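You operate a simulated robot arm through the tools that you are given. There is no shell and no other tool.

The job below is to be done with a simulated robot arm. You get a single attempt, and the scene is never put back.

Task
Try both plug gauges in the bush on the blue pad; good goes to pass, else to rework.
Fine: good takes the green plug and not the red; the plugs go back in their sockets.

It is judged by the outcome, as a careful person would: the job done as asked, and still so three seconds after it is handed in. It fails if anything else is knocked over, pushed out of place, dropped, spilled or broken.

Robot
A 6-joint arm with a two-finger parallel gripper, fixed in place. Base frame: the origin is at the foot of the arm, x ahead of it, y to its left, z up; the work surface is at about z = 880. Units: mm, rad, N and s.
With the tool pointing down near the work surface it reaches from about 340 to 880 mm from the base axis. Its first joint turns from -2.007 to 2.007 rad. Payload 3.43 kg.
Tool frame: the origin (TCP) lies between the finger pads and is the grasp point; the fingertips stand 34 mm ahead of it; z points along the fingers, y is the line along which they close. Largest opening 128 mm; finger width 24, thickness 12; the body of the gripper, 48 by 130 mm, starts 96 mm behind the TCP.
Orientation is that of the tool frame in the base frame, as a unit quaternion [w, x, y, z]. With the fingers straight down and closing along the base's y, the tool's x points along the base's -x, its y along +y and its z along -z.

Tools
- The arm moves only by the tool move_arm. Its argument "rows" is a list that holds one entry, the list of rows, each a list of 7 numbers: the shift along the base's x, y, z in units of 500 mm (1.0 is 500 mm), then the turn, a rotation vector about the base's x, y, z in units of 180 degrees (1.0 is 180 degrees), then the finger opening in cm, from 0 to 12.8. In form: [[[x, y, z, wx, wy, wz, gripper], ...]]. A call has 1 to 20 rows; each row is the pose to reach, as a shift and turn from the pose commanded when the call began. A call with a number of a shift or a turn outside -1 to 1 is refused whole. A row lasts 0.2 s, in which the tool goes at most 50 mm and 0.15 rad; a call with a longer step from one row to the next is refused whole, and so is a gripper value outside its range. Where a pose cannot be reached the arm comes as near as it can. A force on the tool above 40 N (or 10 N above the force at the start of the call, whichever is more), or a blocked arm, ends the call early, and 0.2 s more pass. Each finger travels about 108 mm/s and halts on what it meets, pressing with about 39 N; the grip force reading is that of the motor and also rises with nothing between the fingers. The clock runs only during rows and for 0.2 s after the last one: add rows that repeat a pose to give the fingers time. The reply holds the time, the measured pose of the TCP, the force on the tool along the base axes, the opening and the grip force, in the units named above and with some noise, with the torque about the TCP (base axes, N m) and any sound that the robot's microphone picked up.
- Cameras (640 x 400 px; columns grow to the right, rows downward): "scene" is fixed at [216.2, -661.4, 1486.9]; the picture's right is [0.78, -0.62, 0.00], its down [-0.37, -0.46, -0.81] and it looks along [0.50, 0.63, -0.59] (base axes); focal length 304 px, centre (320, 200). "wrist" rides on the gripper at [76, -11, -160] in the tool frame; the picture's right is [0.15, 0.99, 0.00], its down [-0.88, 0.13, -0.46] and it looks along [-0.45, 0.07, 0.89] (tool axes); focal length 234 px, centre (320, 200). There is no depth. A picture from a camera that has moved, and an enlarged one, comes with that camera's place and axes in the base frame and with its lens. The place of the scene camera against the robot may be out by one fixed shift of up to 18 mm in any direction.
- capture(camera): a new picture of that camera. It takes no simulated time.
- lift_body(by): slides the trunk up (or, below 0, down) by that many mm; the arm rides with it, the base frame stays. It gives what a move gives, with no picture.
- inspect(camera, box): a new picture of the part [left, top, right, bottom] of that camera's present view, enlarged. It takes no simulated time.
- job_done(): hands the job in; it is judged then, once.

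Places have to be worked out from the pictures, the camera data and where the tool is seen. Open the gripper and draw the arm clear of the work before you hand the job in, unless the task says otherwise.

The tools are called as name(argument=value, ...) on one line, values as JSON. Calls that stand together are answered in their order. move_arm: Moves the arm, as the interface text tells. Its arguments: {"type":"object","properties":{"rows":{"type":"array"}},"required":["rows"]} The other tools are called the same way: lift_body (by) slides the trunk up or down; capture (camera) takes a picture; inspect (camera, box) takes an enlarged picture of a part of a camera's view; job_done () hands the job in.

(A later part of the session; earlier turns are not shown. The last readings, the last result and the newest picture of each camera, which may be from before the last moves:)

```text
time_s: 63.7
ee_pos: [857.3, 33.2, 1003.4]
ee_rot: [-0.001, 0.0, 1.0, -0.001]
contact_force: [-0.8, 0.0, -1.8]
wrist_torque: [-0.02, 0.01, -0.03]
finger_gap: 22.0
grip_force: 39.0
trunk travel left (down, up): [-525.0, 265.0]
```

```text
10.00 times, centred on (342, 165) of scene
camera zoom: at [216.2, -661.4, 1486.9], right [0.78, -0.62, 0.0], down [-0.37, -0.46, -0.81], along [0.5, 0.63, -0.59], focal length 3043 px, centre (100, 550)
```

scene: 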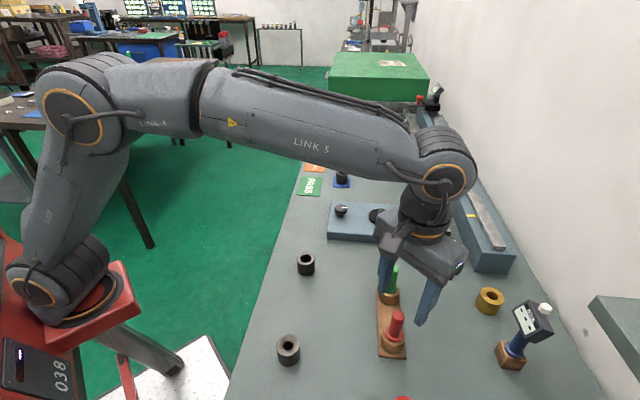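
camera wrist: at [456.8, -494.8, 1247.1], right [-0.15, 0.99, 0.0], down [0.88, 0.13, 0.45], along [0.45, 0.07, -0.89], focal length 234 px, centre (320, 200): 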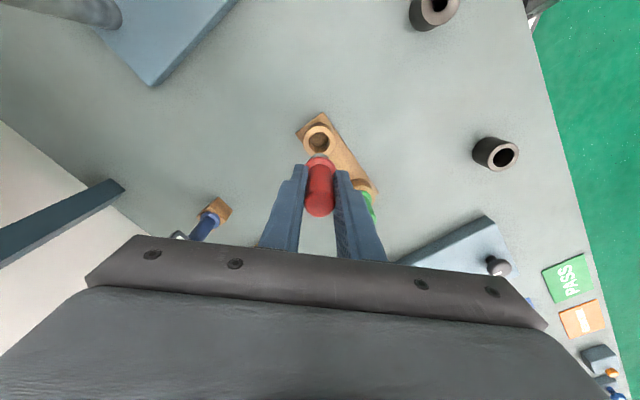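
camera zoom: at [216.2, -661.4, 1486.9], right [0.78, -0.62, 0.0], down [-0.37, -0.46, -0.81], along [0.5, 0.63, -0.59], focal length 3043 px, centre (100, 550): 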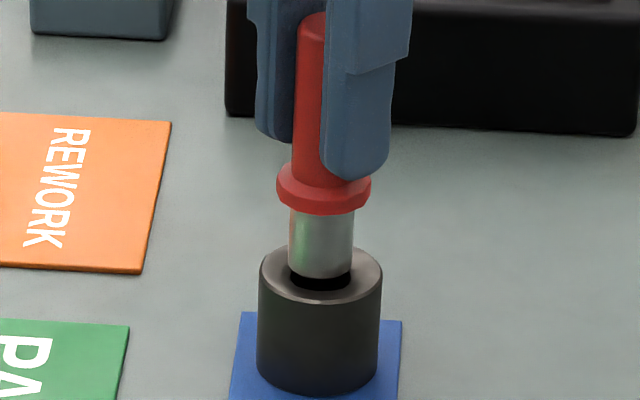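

Wrist alignment is good. The scene view suggests nudging about +0.7 mm in x, so I'll apply that and lower gently 9 mm, watching the force.

move_arm(rows=[[[0.0014, -0.0004, -0.003, 0, 0, 0, 1.5], [0.0014, -0.0004, -0.006, 0, 0, 0, 1.5], [0.0014, -0.0004, -0.009, 0, 0, 0, 1.5], [0.0014, -0.0004, -0.012, 0, 0, 0, 1.5], [0.0014, -0.0004, -0.015, 0, 0, 0, 1.5], [0.0014, -0.0004, -0.018, 0, 0, 0, 1.5]]])

inspect(camera="scene", box=[326, 155, 358, 175])

```text
time_s: 65.1
ee_pos: [857.4, 33.2, 997.7]
ee_rot: [0.001, 0.0, 1.0, 0.0]
contact_force: [-5.9, -2.7, 25.2]
wrist_torque: [-0.1, 0.28, -0.02]
finger_gap: 22.3
grip_force: 39.3
trunk travel left (down, up): [-525.0, 265.0]
```

```text
16.00 times, centred on (342, 165) of scene
camera zoom: at [216.2, -661.4, 1486.9], right [0.78, -0.62, 0.0], down [-0.37, -0.46, -0.81], along [0.5, 0.63, -0.59], focal length 4869 px, centre (-32, 760)
```

zoom: 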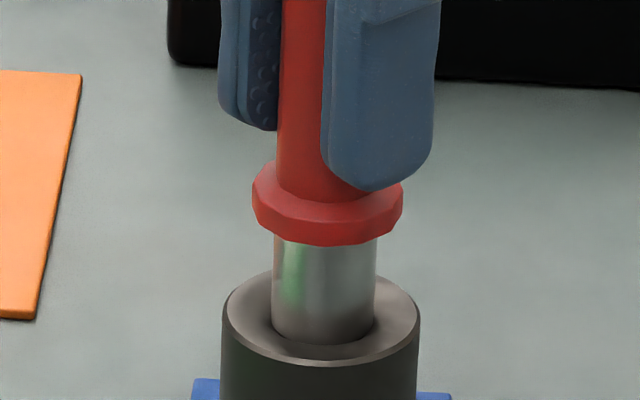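

Contact at z ≈ 997.7 with 25 N means the red shaft is sitting in the funnel mouth without entering. A side load of -6 N in x suggests I'm slightly off-centre, so I'll back off, recentre, and try again to be sure.

move_arm(rows=[[[0, 0, 0.012, 0, 0, 0, 1.5], [-0.0018, -0.0008, 0.012, 0, 0, 0, 1.5], [-0.0018, -0.0008, 0.012, 0, 0, 0, 1.5]]])

move_arm(rows=[[[0, 0, -0.003, 0, 0, 0, 1.5], [0, 0, -0.006, 0, 0, 0, 1.5], [0, 0, -0.009, 0, 0, 0, 1.5], [0, 0, -0.012, 0, 0, 0, 1.5]]])

inspect(camera="scene", box=[326, 155, 358, 175])

inspect(camera="wrist", box=[240, 110, 400, 210])

```text
time_s: 65.9
ee_pos: [858.0, 32.4, 1000.7]
ee_rot: [-0.002, 0.0, 1.0, 0.0]
contact_force: [0.6, -0.4, -1.1]
wrist_torque: [-0.03, 0.0, -0.04]
finger_gap: 22.1
grip_force: 39.0
trunk travel left (down, up): [-525.0, 265.0]
```

```text
time_s: 66.9
ee_pos: [856.6, 32.4, 997.9]
ee_rot: [0.001, 0.001, 1.0, 0.0]
contact_force: [3.3, -2.3, 20.7]
wrist_torque: [-0.18, -0.24, -0.01]
finger_gap: 22.1
grip_force: 38.7
trunk travel left (down, up): [-525.0, 265.0]
```

```text
16.00 times, centred on (342, 165) of scene
camera zoom: at [216.2, -661.4, 1486.9], right [0.78, -0.62, 0.0], down [-0.37, -0.46, -0.81], along [0.5, 0.63, -0.59], focal length 4869 px, centre (-32, 760)
```

zoom: 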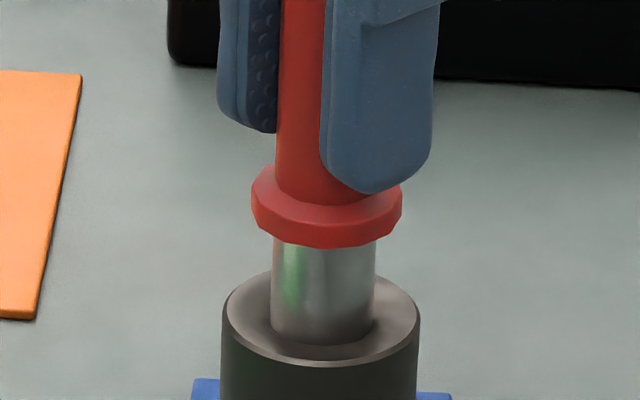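

```text
4.00 times, centred on (320, 160) of wrist
camera zoom: at [780.4, 20.8, 1157.4], right [-0.15, 0.99, 0.0], down [0.88, 0.13, 0.46], along [0.45, 0.07, -0.89], focal length 937 px, centre (320, 360)
```

zoom: 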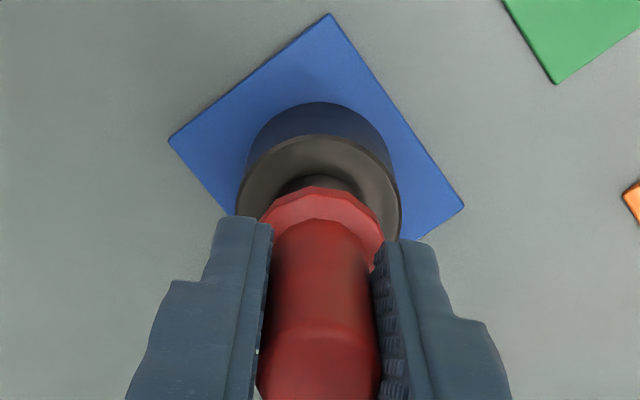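

It stops at the same height, 997.9, with Fx now +3, so the true centre is in between. One more attempt with the plug shifted (+0.3, -0.5) mm will settle it.

move_arm(rows=[[[0, 0, 0.01, 0, 0, 0, 1.5], [0.0006, -0.001, 0.01, 0, 0, 0, 1.5], [0.0006, -0.001, 0.01, 0, 0, 0, 1.5]]])

move_arm(rows=[[[0, 0, -0.003, 0, 0, 0, 1.5], [0, 0, -0.006, 0, 0, 0, 1.5], [0, 0, -0.009, 0, 0, 0, 1.5], [0, 0, -0.011, 0, 0, 0, 1.5]]])

inspect(camera="scene", box=[310, 145, 374, 185])

```text
time_s: 67.7
ee_pos: [856.3, 32.9, 999.4]
ee_rot: [-0.003, 0.0, 1.0, 0.0]
contact_force: [0.9, -2.5, 0.5]
wrist_torque: [-0.16, -0.01, 0.03]
finger_gap: 22.2
grip_force: 39.0
trunk travel left (down, up): [-525.0, 265.0]
```

```text
time_s: 68.7
ee_pos: [856.5, 31.9, 997.6]
ee_rot: [0.002, -0.001, 1.0, 0.0]
contact_force: [-5.1, -3.6, 27.1]
wrist_torque: [-0.12, 0.22, -0.03]
finger_gap: 21.9
grip_force: 38.7
trunk travel left (down, up): [-525.0, 265.0]
```

```text
10.00 times, centred on (342, 165) of scene
camera zoom: at [216.2, -661.4, 1486.9], right [0.78, -0.62, 0.0], down [-0.37, -0.46, -0.81], along [0.5, 0.63, -0.59], focal length 3043 px, centre (100, 550)
```

zoom: 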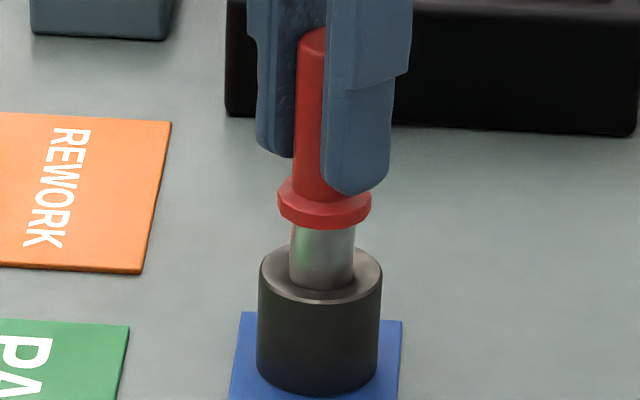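

Same stop height a third time. Fy has stayed slightly negative, so I'll make one last try shifted 1 mm toward -y to bracket that direction too.

move_arm(rows=[[[0, 0, 0.012, 0, 0, 0, 1.5], [-0.0006, -0.002, 0.012, 0, 0, 0, 1.5], [-0.0006, -0.002, 0.012, 0, 0, 0, 1.5]]])

move_arm(rows=[[[0, 0, -0.003, 0, 0, 0, 1.5], [0, 0, -0.006, 0, 0, 0, 1.5], [0, 0, -0.009, 0, 0, 0, 1.5], [0, 0, -0.012, 0, 0, 0, 1.5]]])

inspect(camera="wrist", box=[240, 110, 400, 210])

```text
time_s: 69.5
ee_pos: [857.7, 31.7, 999.4]
ee_rot: [-0.002, 0.0, 1.0, -0.001]
contact_force: [0.6, -0.7, -0.6]
wrist_torque: [0.0, -0.01, 0.01]
finger_gap: 22.1
grip_force: 38.8
trunk travel left (down, up): [-525.0, 265.0]
```

```text
time_s: 70.5
ee_pos: [857.1, 31.3, 998.1]
ee_rot: [0.001, 0.0, 1.0, 0.001]
contact_force: [1.4, 3.6, 20.3]
wrist_torque: [0.13, -0.17, 0.05]
finger_gap: 21.9
grip_force: 38.6
trunk travel left (down, up): [-525.0, 265.0]
```

```text
4.00 times, centred on (320, 160) of wrist
camera zoom: at [780.4, 20.5, 1157.3], right [-0.15, 0.99, 0.0], down [0.88, 0.13, 0.46], along [0.45, 0.07, -0.89], focal length 937 px, centre (320, 360)
```

zoom: 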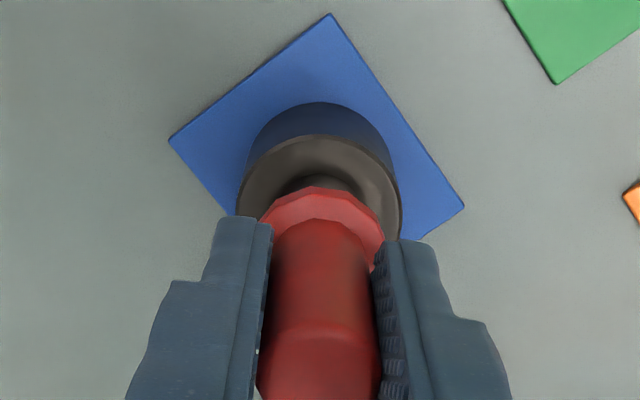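

Now Fy has flipped sign too, so the centre is bracketed in both directions, and the red always stops at the mouth. The bush takes green and not red, so it's good and goes to PASS. I'll withdraw the red and retreat to (780, 0) at height.

move_arm(rows=[[[0, 0, 0.01, 0, 0, 0, 1.5], [0, 0, 0.03, 0, 0, 0, 1.5], [0, 0, 0.065, 0, 0, 0, 1.5], [-0.06, -0.02, 0.09, 0, 0, 0, 1.5], [-0.1, -0.04, 0.14, 0, 0, 0, 1.5], [-0.15, -0.062, 0.19, 0, 0, 0, 1.5], [-0.153, -0.064, 0.22, 0, 0, 0, 1.5], [-0.153, -0.064, 0.22, 0, 0, 0, 1.5]]])

inspect(camera="scene", box=[290, 120, 402, 190])

```text
time_s: 72.3
ee_pos: [780.3, -1.0, 1103.2]
ee_rot: [-0.002, 0.0, 1.0, 0.0]
contact_force: [-0.3, 0.7, -1.7]
wrist_torque: [0.01, 0.01, 0.02]
finger_gap: 22.1
grip_force: 38.9
trunk travel left (down, up): [-525.0, 265.0]
```

```text
5.71 times, centred on (346, 155) of scene
camera zoom: at [216.2, -661.4, 1486.9], right [0.78, -0.62, 0.0], down [-0.37, -0.46, -0.81], along [0.5, 0.63, -0.59], focal length 1739 px, centre (171, 457)
```

zoom: 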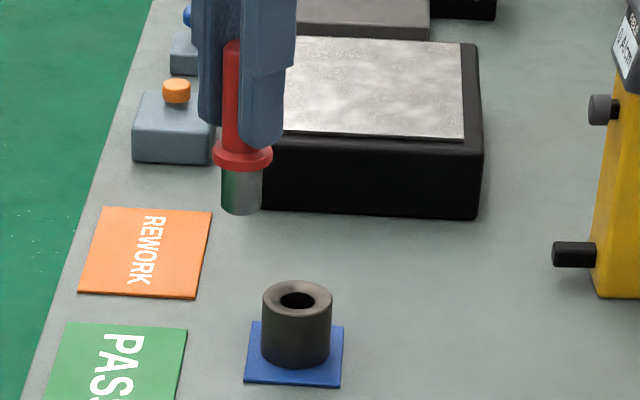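

The bush is undisturbed. Now I return the red plug along the same path to its socket.

move_arm(rows=[[[-0.04135, -0.0805, 0.02, 0, 0, 0, 1.5], [-0.0827, -0.161, 0.03, 0, 0, 0, 1.5], [-0.12405, -0.2415, 0.03, 0, 0, 0, 1.5], [-0.1654, -0.322, 0.03, 0, 0, 0, 1.5], [-0.20675, -0.4025, 0.03, 0, 0, 0, 1.5], [-0.2481, -0.483, 0.03, 0, 0, 0, 1.5], [-0.28945, -0.5635, 0.03, 0, 0, 0, 1.5], [-0.3308, -0.644, 0.03, 0, 0, 0, 1.5], [-0.37215, -0.7245, 0.03, 0, 0, 0, 1.5], [-0.4135, -0.805, 0.03, 0, 0, 0, 1.5], [-0.45485, -0.8855, 0.03, 0, 0, 0, 1.5], [-0.4962, -0.966, 0.02, 0, 0, 0, 1.5], [-0.4962, -0.966, -0.033, 0, 0, 0, 1.5], [-0.4962, -0.966, -0.033, 0, 0, 0, 1.5], [-0.4962, -0.966, -0.033, 0, 0, 0, 1.5]]])

inspect(camera="wrist", box=[240, 110, 400, 210])

inspect(camera="scene", box=[350, 250, 478, 330])

```text
time_s: 75.5
ee_pos: [534.7, -483.7, 1085.4]
ee_rot: [-0.002, 0.0, 1.0, 0.0]
contact_force: [-1.2, -1.2, -2.0]
wrist_torque: [-0.01, 0.03, -0.02]
finger_gap: 22.2
grip_force: 39.0
trunk travel left (down, up): [-525.0, 265.0]
```

```text
4.00 times, centred on (320, 160) of wrist
camera zoom: at [457.7, -495.1, 1245.0], right [-0.15, 0.99, 0.0], down [0.88, 0.13, 0.45], along [0.45, 0.07, -0.89], focal length 937 px, centre (320, 360)
```

zoom: 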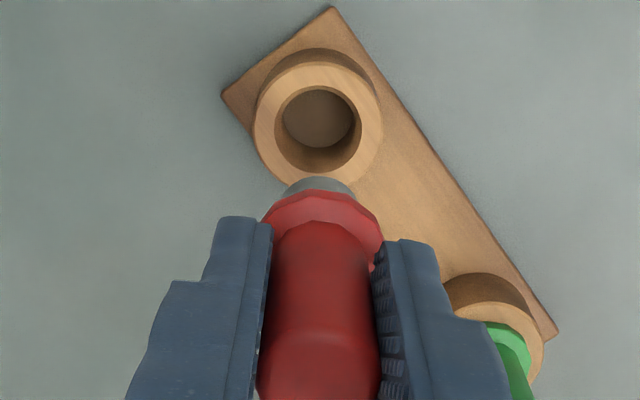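

```text
5.00 times, centred on (414, 290) of scene
camera zoom: at [216.2, -661.4, 1486.9], right [0.78, -0.62, 0.0], down [-0.37, -0.46, -0.81], along [0.5, 0.63, -0.59], focal length 1522 px, centre (-150, -250)
```

zoom: 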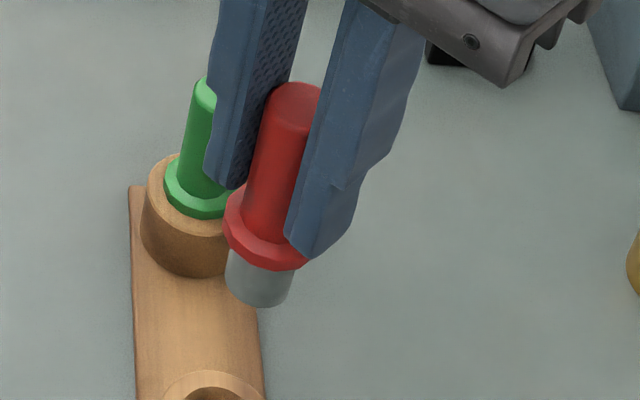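

The socket hole is within about 0.5 mm of its reference. I'll correct (-0.6, +0.4), lower to about z = 1003, and check.

move_arm(rows=[[[-0.0012, 0.0008, -0.05, 0, 0, 0, 1.5], [-0.0012, 0.0008, -0.1, 0, 0, 0, 1.5], [-0.0012, 0.0008, -0.15, 0, 0, 0, 1.5], [-0.0012, 0.0008, -0.166, 0, 0, 0, 1.5], [-0.0012, 0.0008, -0.166, 0, 0, 0, 1.5]]])

inspect(camera="wrist", box=[240, 110, 400, 210])

inspect(camera="scene", box=[356, 290, 436, 340])

```text
time_s: 76.7
ee_pos: [530.8, -483.2, 1003.6]
ee_rot: [-0.002, 0.0, 1.0, 0.0]
contact_force: [0.1, 1.2, -2.4]
wrist_torque: [-0.01, 0.02, 0.06]
finger_gap: 22.1
grip_force: 38.7
trunk travel left (down, up): [-525.0, 265.0]
```

```text
4.00 times, centred on (320, 160) of wrist
camera zoom: at [455.5, -493.5, 1163.4], right [-0.15, 0.99, 0.0], down [0.88, 0.13, 0.45], along [0.45, 0.07, -0.89], focal length 937 px, centre (320, 360)
```

zoom: 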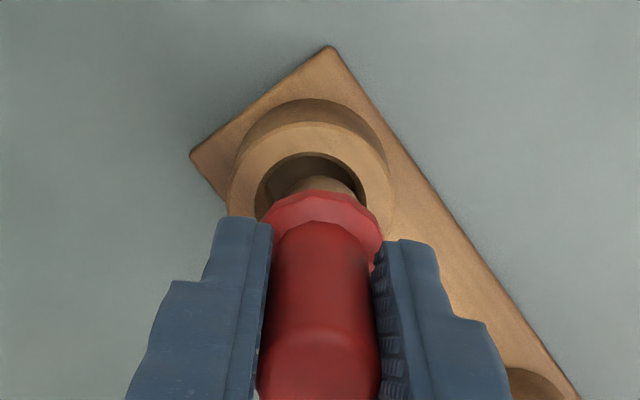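

```text
8.00 times, centred on (396, 315) of scene
camera zoom: at [216.2, -661.4, 1486.9], right [0.78, -0.62, 0.0], down [-0.37, -0.46, -0.81], along [0.5, 0.63, -0.59], focal length 2434 px, centre (-288, -720)
```

zoom: 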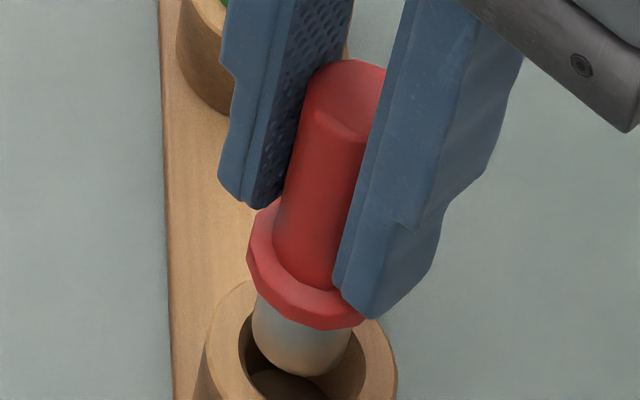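

The socket is about 1 mm toward -y of the tool axis, so I'll correct that while lowering gently into the hole.

move_arm(rows=[[[0.0006, -0.002, 0, 0, 0, 0, 1.5], [0.0006, -0.002, -0.006, 0, 0, 0, 1.5], [0.0006, -0.002, -0.012, 0, 0, 0, 1.5], [0.0006, -0.002, -0.018, 0, 0, 0, 1.5], [0.0006, -0.002, -0.024, 0, 0, 0, 1.5], [0.0006, -0.002, -0.03, 0, 0, 0, 1.5], [0.0006, -0.002, -0.036, 0, 0, 0, 1.5], [0.0006, -0.002, -0.042, 0, 0, 0, 1.5], [0.0006, -0.002, -0.048, 0, 0, 0, 1.5], [0.0006, -0.002, -0.054, 0, 0, 0, 1.5], [0.0006, -0.002, -0.06, 0, 0, 0, 1.5]]])

inspect(camera="scene", box=[364, 305, 444, 355])

```text
time_s: 79.1
ee_pos: [532.6, -484.9, 975.2]
ee_rot: [-0.001, 0.0, 1.0, 0.0]
contact_force: [-0.8, -0.3, -1.6]
wrist_torque: [0.01, 0.01, 0.02]
finger_gap: 22.0
grip_force: 39.1
trunk travel left (down, up): [-525.0, 265.0]
```

```text
8.00 times, centred on (404, 330) of scene
camera zoom: at [216.2, -661.4, 1486.9], right [0.78, -0.62, 0.0], down [-0.37, -0.46, -0.81], along [0.5, 0.63, -0.59], focal length 2434 px, centre (-352, -840)
```

zoom: 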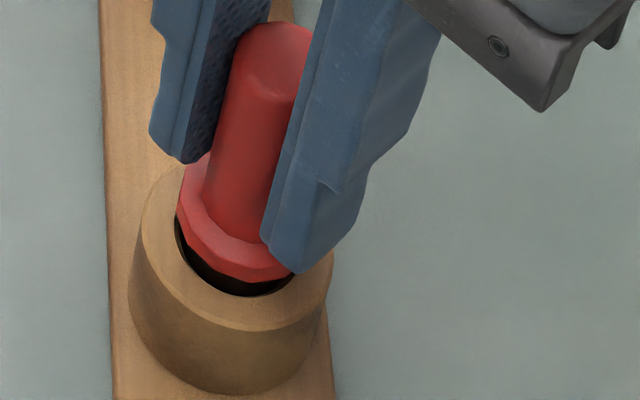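

No contact forces so far, and the collar is about 7 mm above the socket. I'll continue down 5 mm.

move_arm(rows=[[[0, 0, -0.003, 0, 0, 0, 1.5], [0, 0, -0.006, 0, 0, 0, 1.5], [0, 0, -0.009, 0, 0, 0, 1.5], [0, 0, -0.011, 0, 0, 0, 1.5]]])

move_arm(rows=[[[0, 0, -0.002, 0, 0, 0, 1.5], [0, 0, -0.004, 0, 0, 0, 1.5]]])

inspect(camera="scene", box=[364, 305, 444, 355])

```text
time_s: 80.1
ee_pos: [533.0, -485.0, 969.3]
ee_rot: [-0.002, 0.0, 1.0, 0.0]
contact_force: [0.1, -0.9, -1.6]
wrist_torque: [0.0, 0.0, -0.01]
finger_gap: 21.8
grip_force: 39.2
trunk travel left (down, up): [-525.0, 265.0]
```

```text
time_s: 80.7
ee_pos: [531.9, -483.3, 968.4]
ee_rot: [-0.002, 0.0, 1.0, -0.001]
contact_force: [-0.4, -0.4, -0.6]
wrist_torque: [0.01, 0.02, -0.03]
finger_gap: 22.0
grip_force: 38.6
trunk travel left (down, up): [-525.0, 265.0]
```

```text
8.00 times, centred on (404, 330) of scene
camera zoom: at [216.2, -661.4, 1486.9], right [0.78, -0.62, 0.0], down [-0.37, -0.46, -0.81], along [0.5, 0.63, -0.59], focal length 2434 px, centre (-352, -840)
```

zoom: 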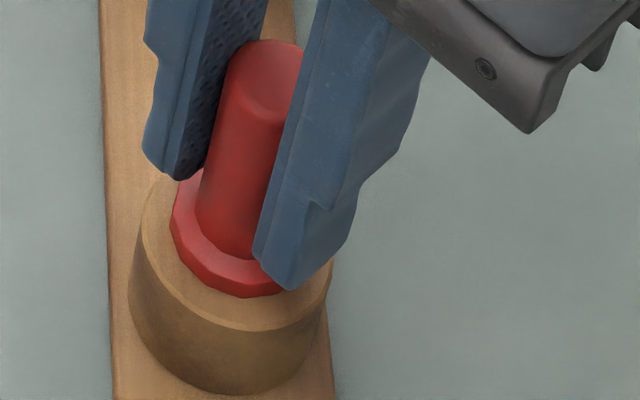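

The collar is nearly seated, within about 1 mm of its original picture. I'll lower 2 mm more to make contact.

move_arm(rows=[[[0, 0, -0.002, 0, 0, 0, 1.5], [0, 0, -0.004, 0, 0, 0, 1.5]]])

```text
time_s: 81.3
ee_pos: [530.8, -483.1, 966.2]
ee_rot: [-0.001, 0.0, 1.0, 0.0]
contact_force: [-3.8, 1.8, 18.0]
wrist_torque: [0.32, 0.29, 0.02]
finger_gap: 22.1
grip_force: 38.9
trunk travel left (down, up): [-525.0, 265.0]
```

Firm contact of 18 N shows it is seated. I'll relieve the push by about 2 mm, then open the fingers.

move_arm(rows=[[[0, 0, 0.004, 0, 0, 0, 1.5], [0, 0, 0.004, 0, 0, 0, 2.6], [0, 0, 0.004, 0, 0, 0, 4], [0, 0, 0.004, 0, 0, 0, 6], [0, 0, 0.004, 0, 0, 0, 7], [0, 0, 0.004, 0, 0, 0, 7]]])

inspect(camera="scene", box=[364, 305, 444, 355])

inspect(camera="wrist", box=[240, 120, 400, 220])

```text
time_s: 82.7
ee_pos: [531.9, -484.3, 967.6]
ee_rot: [-0.002, 0.0, 1.0, 0.001]
contact_force: [1.0, 0.4, -0.9]
wrist_torque: [-0.01, 0.0, 0.02]
finger_gap: 69.9
grip_force: 0.1
trunk travel left (down, up): [-525.0, 265.0]
```

```text
8.00 times, centred on (404, 330) of scene
camera zoom: at [216.2, -661.4, 1486.9], right [0.78, -0.62, 0.0], down [-0.37, -0.46, -0.81], along [0.5, 0.63, -0.59], focal length 2434 px, centre (-352, -840)
```

zoom: 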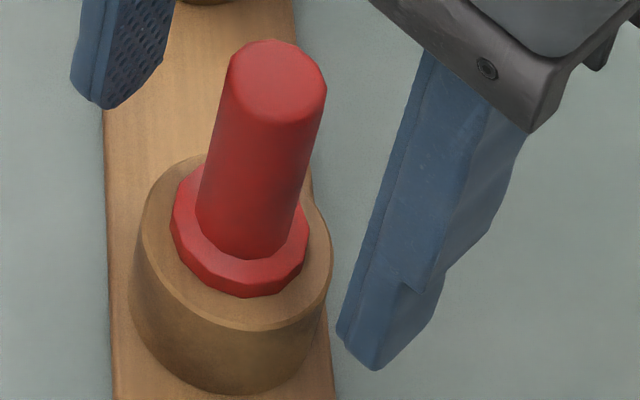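

```text
4.00 times, centred on (320, 170) of wrist
camera zoom: at [456.2, -495.2, 1127.4], right [-0.15, 0.99, 0.0], down [0.88, 0.13, 0.45], along [0.45, 0.07, -0.89], focal length 937 px, centre (320, 320)
```

zoom: 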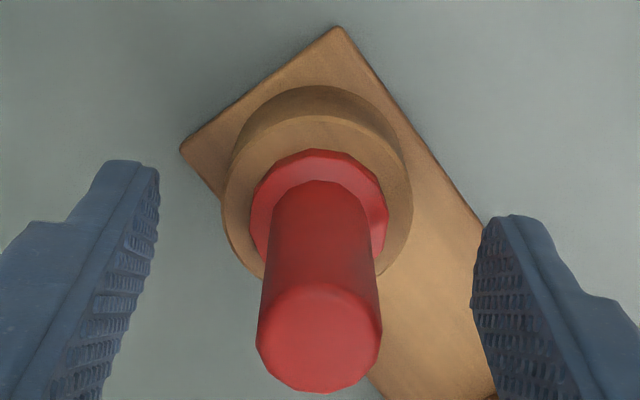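

The red plug is seated upright in its socket. I'll rise clear and travel back toward the bush with the gripper open to 75 mm.

move_arm(rows=[[[0, 0, 0.08, 0, 0, 0, 7], [0, 0, 0.16, 0, 0, 0, 7.2], [0, 0, 0.245, 0, 0, 0, 7.5], [0.0413, 0.08065, 0.25, 0, 0, 0, 7.5], [0.0826, 0.1613, 0.25, 0, 0, 0, 7.5], [0.1239, 0.24195, 0.25, 0, 0, 0, 7.5], [0.1652, 0.3226, 0.25, 0, 0, 0, 7.5], [0.2065, 0.40325, 0.25, 0, 0, 0, 7.5], [0.2478, 0.4839, 0.25, 0, 0, 0, 7.5], [0.2891, 0.56455, 0.25, 0, 0, 0, 7.5], [0.3304, 0.6452, 0.25, 0, 0, 0, 7.5], [0.3717, 0.72585, 0.25, 0, 0, 0, 7.5], [0.413, 0.8065, 0.25, 0, 0, 0, 7.5], [0.4543, 0.88715, 0.25, 0, 0, 0, 7.5], [0.4956, 0.9678, 0.24, 0, 0, 0, 7.5], [0.4956, 0.9678, 0.24, 0, 0, 0, 7.5]]])

capture(camera="scene")

```text
time_s: 86.1
ee_pos: [782.2, -1.2, 1088.3]
ee_rot: [-0.002, 0.001, 1.0, 0.0]
contact_force: [0.4, -0.1, 0.3]
wrist_torque: [-0.02, 0.0, 0.01]
finger_gap: 74.8
grip_force: 0.0
trunk travel left (down, up): [-525.0, 265.0]
```

```text
taken
```

scene: 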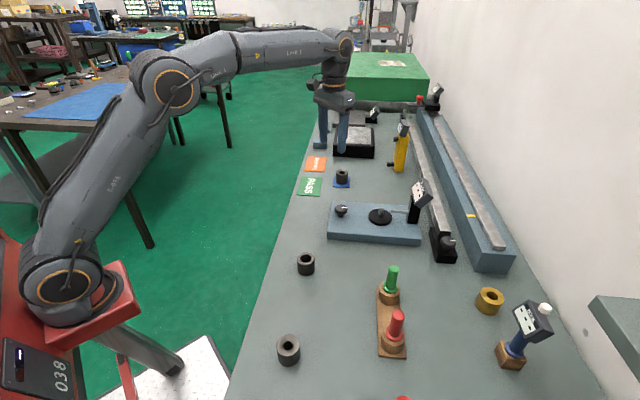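

Both plugs are back in the stand. Now I descend and extend to hover over the bush at z ≈ 1000.

move_arm(rows=[[[0.02, 0.01, -0.06, 0, 0, 0, 7.5], [0.05, 0.03, -0.11, 0, 0, 0, 7.5], [0.09, 0.045, -0.15, 0, 0, 0, 7.5], [0.12, 0.06, -0.176, 0, 0, 0, 7.5], [0.14, 0.065, -0.176, 0, 0, 0, 7.5], [0.152, 0.067, -0.176, 0, 0, 0, 7.5], [0.152, 0.067, -0.176, 0, 0, 0, 7.5], [0.152, 0.067, -0.176, 0, 0, 0, 7.5]]])

inspect(camera="wrist", box=[240, 110, 400, 210])

inspect(camera="scene", box=[290, 125, 402, 195])

```text
time_s: 87.9
ee_pos: [857.5, 32.0, 999.8]
ee_rot: [-0.002, -0.001, 1.0, 0.001]
contact_force: [0.3, -0.4, -0.2]
wrist_torque: [0.0, 0.0, 0.03]
finger_gap: 75.1
grip_force: 0.0
trunk travel left (down, up): [-525.0, 265.0]
```

```text
4.00 times, centred on (320, 160) of wrist
camera zoom: at [781.5, 21.7, 1159.3], right [-0.15, 0.99, 0.0], down [0.88, 0.13, 0.45], along [0.45, 0.07, -0.89], focal length 937 px, centre (320, 360)
```

zoom: 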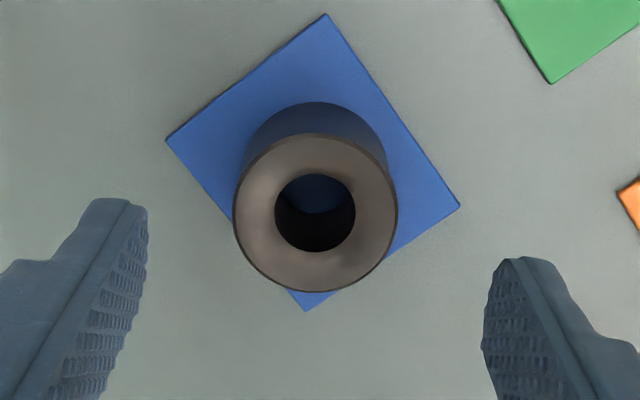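

```text
5.71 times, centred on (346, 160) of scene
camera zoom: at [216.2, -661.4, 1486.9], right [0.78, -0.62, 0.0], down [-0.37, -0.46, -0.81], along [0.5, 0.63, -0.59], focal length 1739 px, centre (171, 429)
```

zoom: 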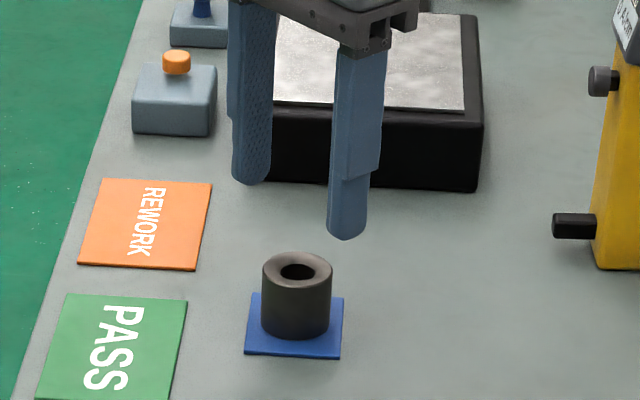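

The bush is centred between the fingers within about 0.5 mm. I'll descend to z ≈ 921, putting the tips at about 887, just above the pad.

move_arm(rows=[[[0, 0.0004, -0.05, 0, 0, 0, 7.5], [0, 0.0004, -0.1, 0, 0, 0, 7.5], [0, 0.0004, -0.13, 0, 0, 0, 7.5], [0, 0.0004, -0.15, 0, 0, 0, 7.5], [0, 0.0004, -0.157, 0, 0, 0, 7.5], [0, 0.0004, -0.157, 0, 0, 0, 7.5]]])

inspect(camera="wrist", box=[240, 120, 400, 220])

inspect(camera="scene", box=[310, 145, 374, 185])

```text
time_s: 89.3
ee_pos: [855.0, 33.8, 919.4]
ee_rot: [-0.002, 0.0, 1.0, 0.0]
contact_force: [0.2, -0.6, -0.4]
wrist_torque: [-0.01, -0.02, -0.01]
finger_gap: 75.0
grip_force: 0.1
trunk travel left (down, up): [-525.0, 265.0]
```

```text
4.00 times, centred on (320, 170) of wrist
camera zoom: at [779.7, 22.4, 1080.0], right [-0.15, 0.99, 0.0], down [0.88, 0.13, 0.45], along [0.45, 0.07, -0.89], focal length 937 px, centre (320, 320)
```

zoom: 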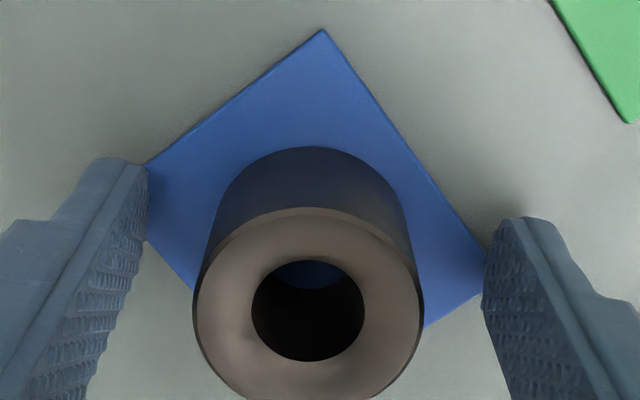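

```text
10.00 times, centred on (342, 165) of scene
camera zoom: at [216.2, -661.4, 1486.9], right [0.78, -0.62, 0.0], down [-0.37, -0.46, -0.81], along [0.5, 0.63, -0.59], focal length 3043 px, centre (100, 550)
```

zoom: 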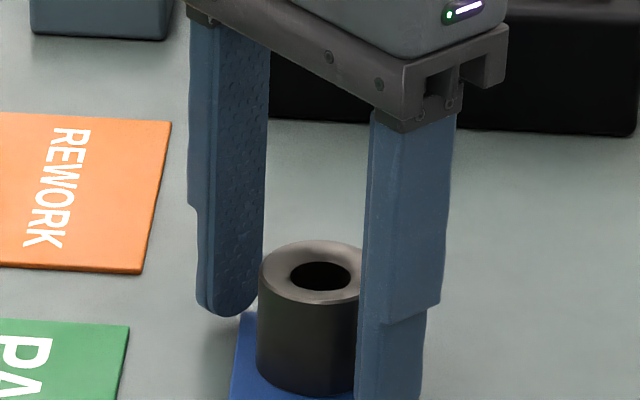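

The bush is about 1.5 mm to -y of the finger centre. I'll shift -1.4 mm and close gently on it.

move_arm(rows=[[[0, -0.0028, 0, 0, 0, 0, 7.5], [0, -0.0028, 0, 0, 0, 0, 6.5], [0, -0.0028, 0, 0, 0, 0, 5.5], [0, -0.0028, 0, 0, 0, 0, 4.8], [0, -0.0028, 0, 0, 0, 0, 4.2], [0, -0.0028, 0, 0, 0, 0, 3.6], [0, -0.0028, 0, 0, 0, 0, 3.6], [0, -0.0028, 0, 0, 0, 0, 3.6]]])

inspect(camera="wrist", box=[240, 120, 400, 220])

inspect(camera="scene", box=[310, 145, 374, 185])

```text
time_s: 91.1
ee_pos: [855.2, 32.2, 920.5]
ee_rot: [-0.003, 0.0, 1.0, 0.001]
contact_force: [0.5, -0.6, 0.3]
wrist_torque: [0.04, 0.0, 0.01]
finger_gap: 42.8
grip_force: 38.8
trunk travel left (down, up): [-525.0, 265.0]
```

```text
4.00 times, centred on (320, 170) of wrist
camera zoom: at [779.6, 20.7, 1080.5], right [-0.15, 0.99, 0.0], down [0.88, 0.13, 0.45], along [0.45, 0.07, -0.89], focal length 937 px, centre (320, 320)
```

zoom: 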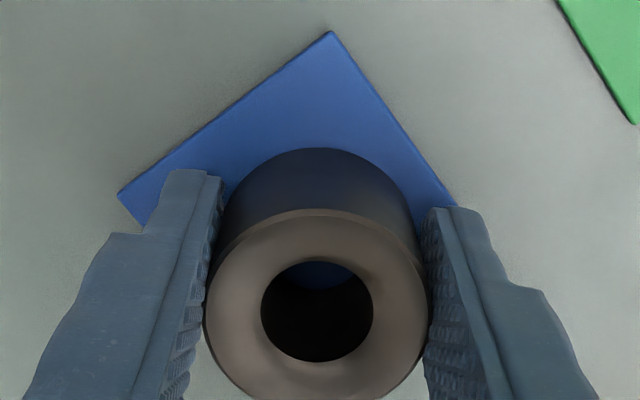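

```text
10.00 times, centred on (342, 165) of scene
camera zoom: at [216.2, -661.4, 1486.9], right [0.78, -0.62, 0.0], down [-0.37, -0.46, -0.81], along [0.5, 0.63, -0.59], focal length 3043 px, centre (100, 550)
```

zoom: 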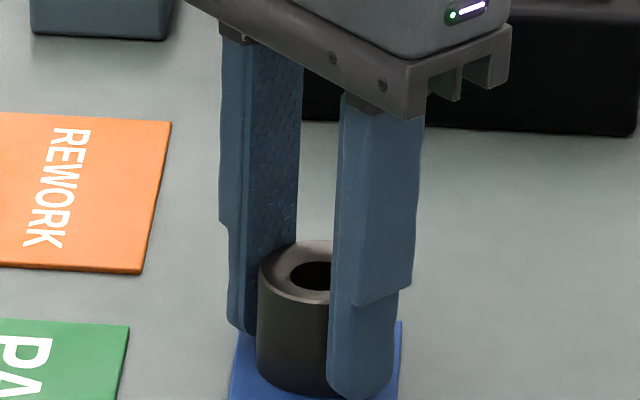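

Bush gripped at 42.8 mm. I'll lift it 60 mm and carry it over to the PASS pad.

move_arm(rows=[[[0, 0, 0.01, 0, 0, 0, 3.6], [0, 0, 0.03, 0, 0, 0, 3.6], [0, 0, 0.07, 0, 0, 0, 3.6], [0, 0, 0.12, 0, 0, 0, 3.6], [-0.07, 0.033, 0.12, 0, 0, 0, 3.6], [-0.14, 0.066, 0.12, 0, 0, 0, 3.6], [-0.2096, 0.0986, 0.12, 0, 0, 0, 3.6], [-0.2096, 0.0986, 0.12, 0, 0, 0, 3.6], [-0.2096, 0.0986, 0.12, 0, 0, 0, 3.6]]])

capture(camera="wrist")

inspect(camera="scene", box=[280, 120, 392, 190])

inspect(camera="scene", box=[280, 150, 376, 210])

```text
time_s: 93.1
ee_pos: [751.6, 80.1, 980.0]
ee_rot: [-0.002, -0.001, 1.0, 0.0]
contact_force: [0.4, -0.6, -0.6]
wrist_torque: [0.0, 0.0, 0.02]
finger_gap: 36.1
grip_force: 0.0
trunk travel left (down, up): [-525.0, 265.0]
```

```text
taken
camera wrist: at [675.9, 69.7, 1140.1], right [-0.15, 0.99, 0.0], down [0.88, 0.13, 0.45], along [0.45, 0.07, -0.89], focal length 234 px, centre (320, 200)
```

wrist: 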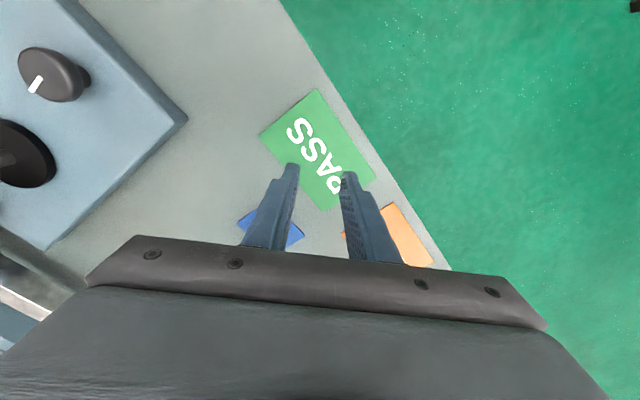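

```text
5.71 times, centred on (336, 155) of scene
camera zoom: at [216.2, -661.4, 1486.9], right [0.78, -0.62, 0.0], down [-0.37, -0.46, -0.81], along [0.5, 0.63, -0.59], focal length 1739 px, centre (229, 457)
```

zoom: 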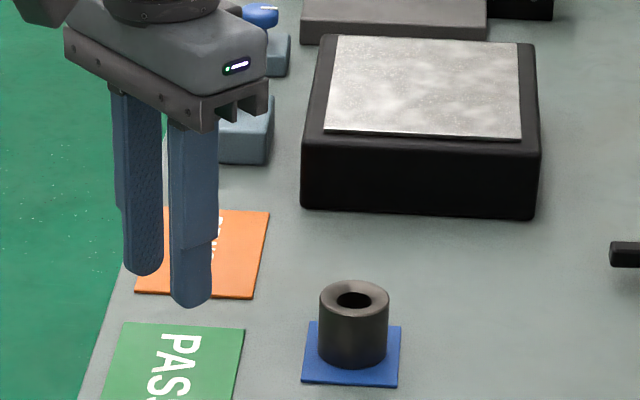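

```text
6.67 times, centred on (328, 180) of scene
camera zoom: at [216.2, -661.4, 1486.9], right [0.78, -0.62, 0.0], down [-0.37, -0.46, -0.81], along [0.5, 0.63, -0.59], focal length 2029 px, centre (267, 333)
```

zoom: 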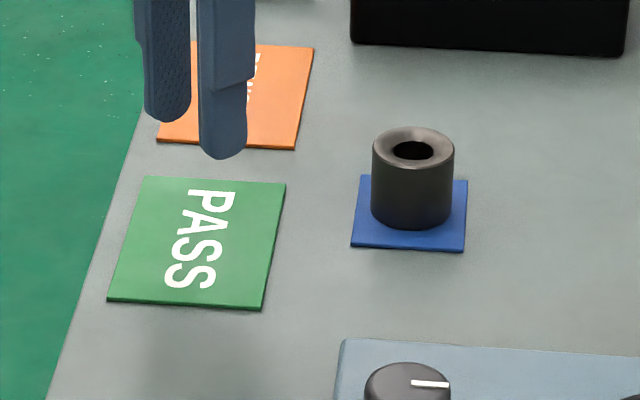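

The fingers slipped off: the gap is 36 with no grip force, and the bush is still standing on the blue pad. I'll check that it hasn't shifted before planning a better grip.

inspect(camera="scene", box=[310, 145, 374, 185])

inspect(camera="scene", box=[326, 160, 358, 180])

```text
10.00 times, centred on (342, 165) of scene
camera zoom: at [216.2, -661.4, 1486.9], right [0.78, -0.62, 0.0], down [-0.37, -0.46, -0.81], along [0.5, 0.63, -0.59], focal length 3043 px, centre (100, 550)
```

zoom: 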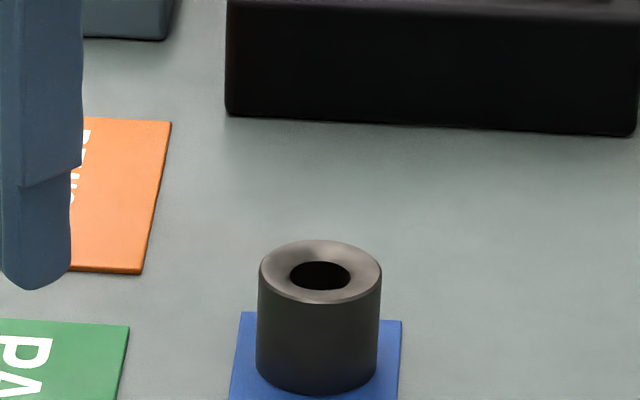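

```text
16.00 times, centred on (342, 170) of scene
camera zoom: at [216.2, -661.4, 1486.9], right [0.78, -0.62, 0.0], down [-0.37, -0.46, -0.81], along [0.5, 0.63, -0.59], focal length 4869 px, centre (-32, 680)
```

zoom: 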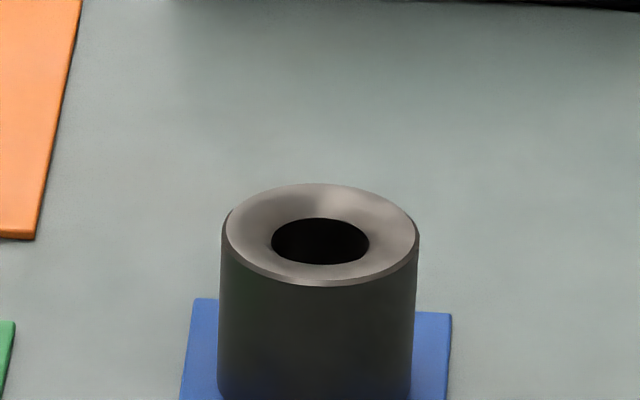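

The bush is still in place, within a fraction of a mm. My grip was 2.4 mm off-centre in x and near the bush's top edge. I'll open, go back centred over it, and take a lower grip, lifting in small checked steps.

move_arm(rows=[[[0, 0, 0.02, 0, 0, 0, 6], [0.07, -0.033, 0.03, 0, 0, 0, 7.5], [0.14, -0.066, 0.03, 0, 0, 0, 7.5], [0.19, -0.09, 0.03, 0, 0, 0, 7.5], [0.2144, -0.0986, 0.03, 0, 0, 0, 7.5], [0.2144, -0.0986, 0.0, 0, 0, 0, 7.5], [0.2144, -0.0986, 0.0, 0, 0, 0, 7.5]]])

inspect(camera="wrist", box=[240, 110, 400, 210])

```text
time_s: 94.7
ee_pos: [861.4, 32.8, 979.1]
ee_rot: [-0.001, 0.0, 1.0, 0.0]
contact_force: [0.6, 0.3, 1.1]
wrist_torque: [-0.01, -0.03, 0.0]
finger_gap: 74.8
grip_force: 0.1
trunk travel left (down, up): [-525.0, 265.0]
```

```text
4.00 times, centred on (320, 160) of wrist
camera zoom: at [785.5, 21.3, 1139.2], right [-0.15, 0.99, 0.0], down [0.88, 0.13, 0.45], along [0.45, 0.07, -0.89], focal length 937 px, centre (320, 360)
```

zoom: 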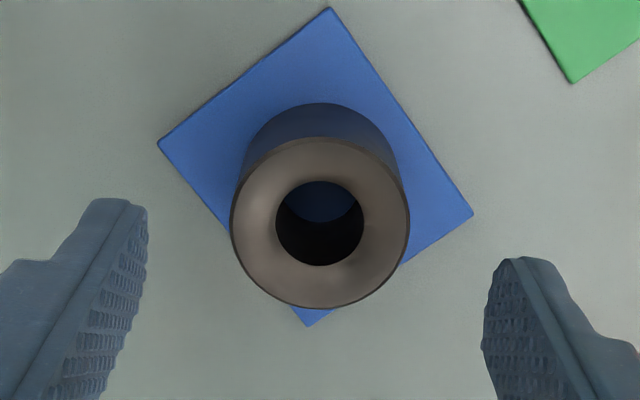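

The bush sits at (-3.7, +0.4) mm from the tool axis. I'll correct that and descend to z ≈ 918.

move_arm(rows=[[[-0.0074, 0.0008, -0.02, 0, 0, 0, 7.5], [-0.0074, 0.0008, -0.06, 0, 0, 0, 7.5], [-0.0074, 0.0008, -0.09, 0, 0, 0, 7.5], [-0.0074, 0.0008, -0.11, 0, 0, 0, 7.5], [-0.0074, 0.0008, -0.118, 0, 0, 0, 7.5], [-0.0074, 0.0008, -0.122, 0, 0, 0, 7.5], [-0.0074, 0.0008, -0.122, 0, 0, 0, 7.5]]])

inspect(camera="wrist", box=[240, 120, 400, 220])

inspect(camera="scene", box=[310, 150, 374, 190])

```text
time_s: 96.3
ee_pos: [856.1, 31.8, 918.6]
ee_rot: [-0.001, 0.0, 1.0, 0.0]
contact_force: [-0.8, 0.2, -0.3]
wrist_torque: [0.02, 0.0, -0.02]
finger_gap: 75.1
grip_force: 0.1
trunk travel left (down, up): [-525.0, 265.0]
```

```text
4.00 times, centred on (320, 170) of wrist
camera zoom: at [779.6, 21.3, 1079.0], right [-0.15, 0.99, 0.0], down [0.88, 0.13, 0.45], along [0.45, 0.07, -0.89], focal length 937 px, centre (320, 320)
```

zoom: 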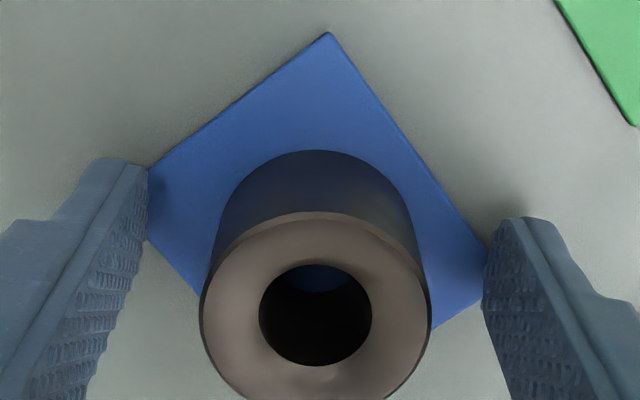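

```text
10.00 times, centred on (342, 170) of scene
camera zoom: at [216.2, -661.4, 1486.9], right [0.78, -0.62, 0.0], down [-0.37, -0.46, -0.81], along [0.5, 0.63, -0.59], focal length 3043 px, centre (100, 500)
```

zoom: 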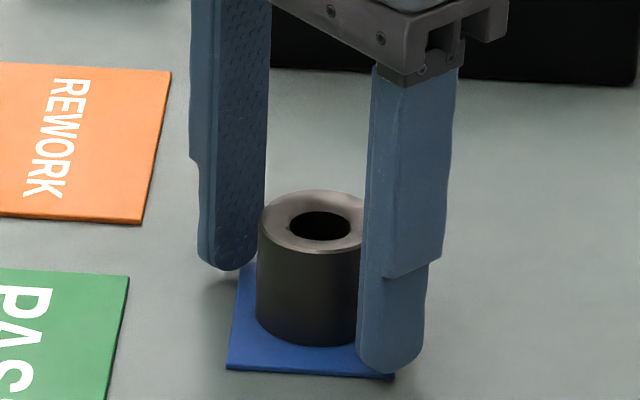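

The bush is laterally centred and about 2 mm ahead in x. I'll nudge +1.8 mm in x, close fully on it, and check the grip before lifting.

move_arm(rows=[[[0.0036, 0, 0, 0, 0, 0, 7.0], [0.0036, 0, 0, 0, 0, 0, 6.0], [0.0036, 0, 0, 0, 0, 0, 5.0], [0.0036, 0, 0, 0, 0, 0, 4.5], [0.0036, 0, 0, 0, 0, 0, 3.5], [0.0036, 0, 0, 0, 0, 0, 2.0], [0.0036, 0, 0, 0, 0, 0, 0.5], [0.0036, 0, 0, 0, 0, 0, 0.5], [0.0036, 0, 0, 0, 0, 0, 0.5]]])

inspect(camera="wrist", box=[240, 120, 400, 220])

inspect(camera="scene", box=[310, 150, 374, 190])

```text
time_s: 98.3
ee_pos: [857.1, 30.8, 919.7]
ee_rot: [-0.002, 0.0, 1.0, 0.0]
contact_force: [0.4, 1.1, -0.4]
wrist_torque: [0.12, -0.02, -0.02]
finger_gap: 42.5
grip_force: 39.0
trunk travel left (down, up): [-525.0, 265.0]
```

```text
4.00 times, centred on (320, 170) of wrist
camera zoom: at [781.6, 20.7, 1079.3], right [-0.15, 0.99, 0.0], down [0.88, 0.13, 0.45], along [0.45, 0.07, -0.89], focal length 937 px, centre (320, 320)
```

zoom: 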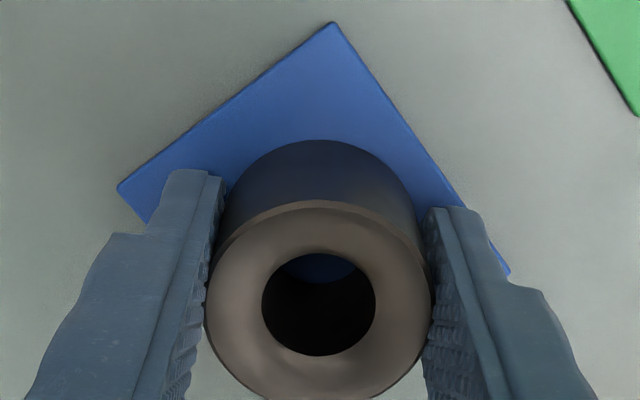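

```text
10.00 times, centred on (342, 170) of scene
camera zoom: at [216.2, -661.4, 1486.9], right [0.78, -0.62, 0.0], down [-0.37, -0.46, -0.81], along [0.5, 0.63, -0.59], focal length 3043 px, centre (100, 500)
```

zoom: 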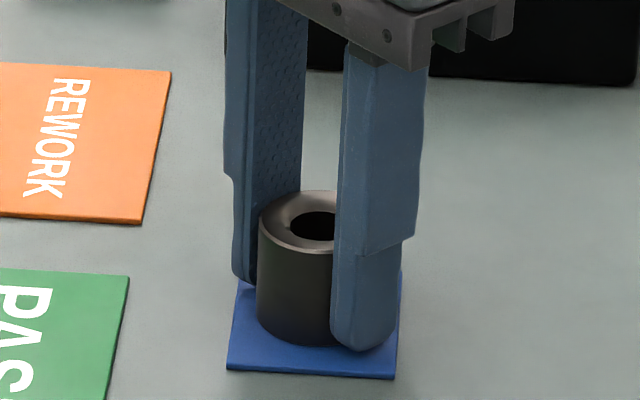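

Grip reads 42.5 mm and 39 N, well centred. I'll lift just 4 mm and check.

move_arm(rows=[[[0, 0, 0.002, 0, 0, 0, 0.5], [0, 0, 0.005, 0, 0, 0, 0.5], [0, 0, 0.008, 0, 0, 0, 0.5]]])

inspect(camera="scene", box=[310, 150, 374, 190])

inspect(camera="wrist", box=[240, 120, 400, 220])

```text
time_s: 99.1
ee_pos: [855.8, 31.0, 923.4]
ee_rot: [-0.001, -0.001, 1.0, 0.0]
contact_force: [-0.2, 0.0, -2.9]
wrist_torque: [0.03, 0.03, 0.0]
finger_gap: 42.1
grip_force: 39.6
trunk travel left (down, up): [-525.0, 265.0]
```

```text
10.00 times, centred on (342, 170) of scene
camera zoom: at [216.2, -661.4, 1486.9], right [0.78, -0.62, 0.0], down [-0.37, -0.46, -0.81], along [0.5, 0.63, -0.59], focal length 3043 px, centre (100, 500)
```

zoom: 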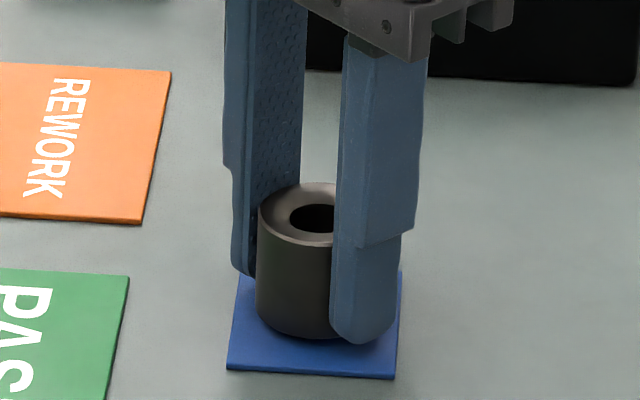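

```text
4.00 times, centred on (320, 170) of wrist
camera zoom: at [780.8, 20.4, 1083.0], right [-0.15, 0.99, 0.0], down [0.88, 0.13, 0.45], along [0.45, 0.07, -0.89], focal length 937 px, centre (320, 320)
```

zoom: 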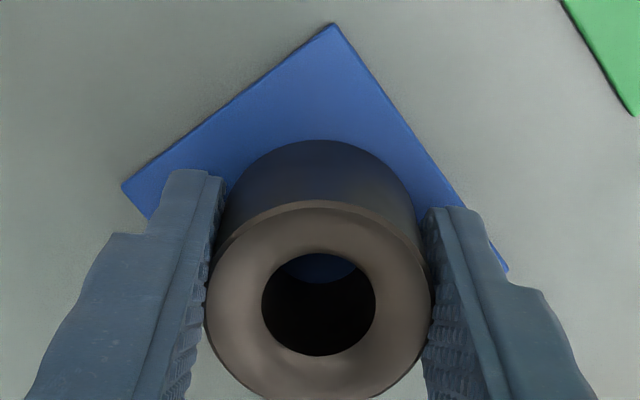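

The bush is lifting, with about 3 N of weight on the tool and the bush raised in the picture. I'll continue another 12 mm slowly and recheck.

move_arm(rows=[[[0, 0, 0.004, 0, 0, 0, 0.5], [0, 0, 0.01, 0, 0, 0, 0.5], [0, 0, 0.017, 0, 0, 0, 0.5], [0, 0, 0.024, 0, 0, 0, 0.5]]])

inspect(camera="scene", box=[310, 150, 374, 190])

inspect(camera="wrist", box=[240, 120, 400, 220])

```text
time_s: 100.1
ee_pos: [856.4, 32.5, 934.2]
ee_rot: [-0.002, 0.0, 1.0, 0.0]
contact_force: [-0.4, -0.2, -2.7]
wrist_torque: [0.04, 0.01, -0.02]
finger_gap: 42.7
grip_force: 39.0
trunk travel left (down, up): [-525.0, 265.0]
```

```text
10.00 times, centred on (342, 170) of scene
camera zoom: at [216.2, -661.4, 1486.9], right [0.78, -0.62, 0.0], down [-0.37, -0.46, -0.81], along [0.5, 0.63, -0.59], focal length 3043 px, centre (100, 500)
```

zoom: 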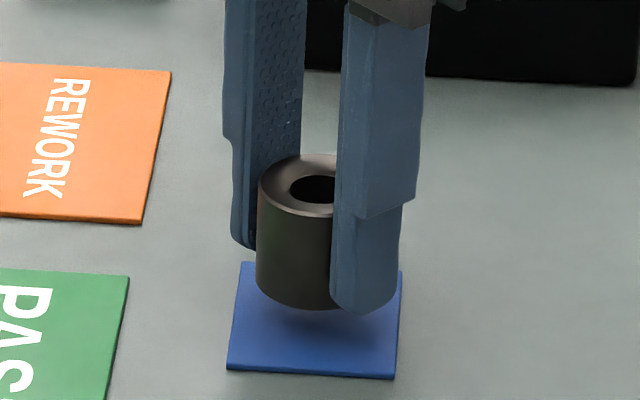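

```text
4.00 times, centred on (320, 170) of wrist
camera zoom: at [781.0, 21.0, 1094.4], right [-0.15, 0.99, 0.0], down [0.88, 0.13, 0.45], along [0.45, 0.07, -0.89], focal length 937 px, centre (320, 320)
```

zoom: 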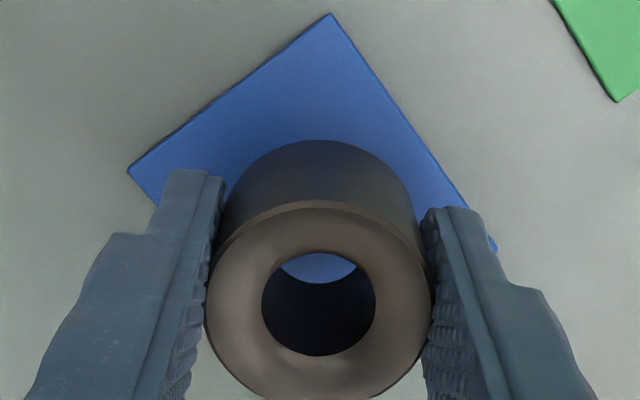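

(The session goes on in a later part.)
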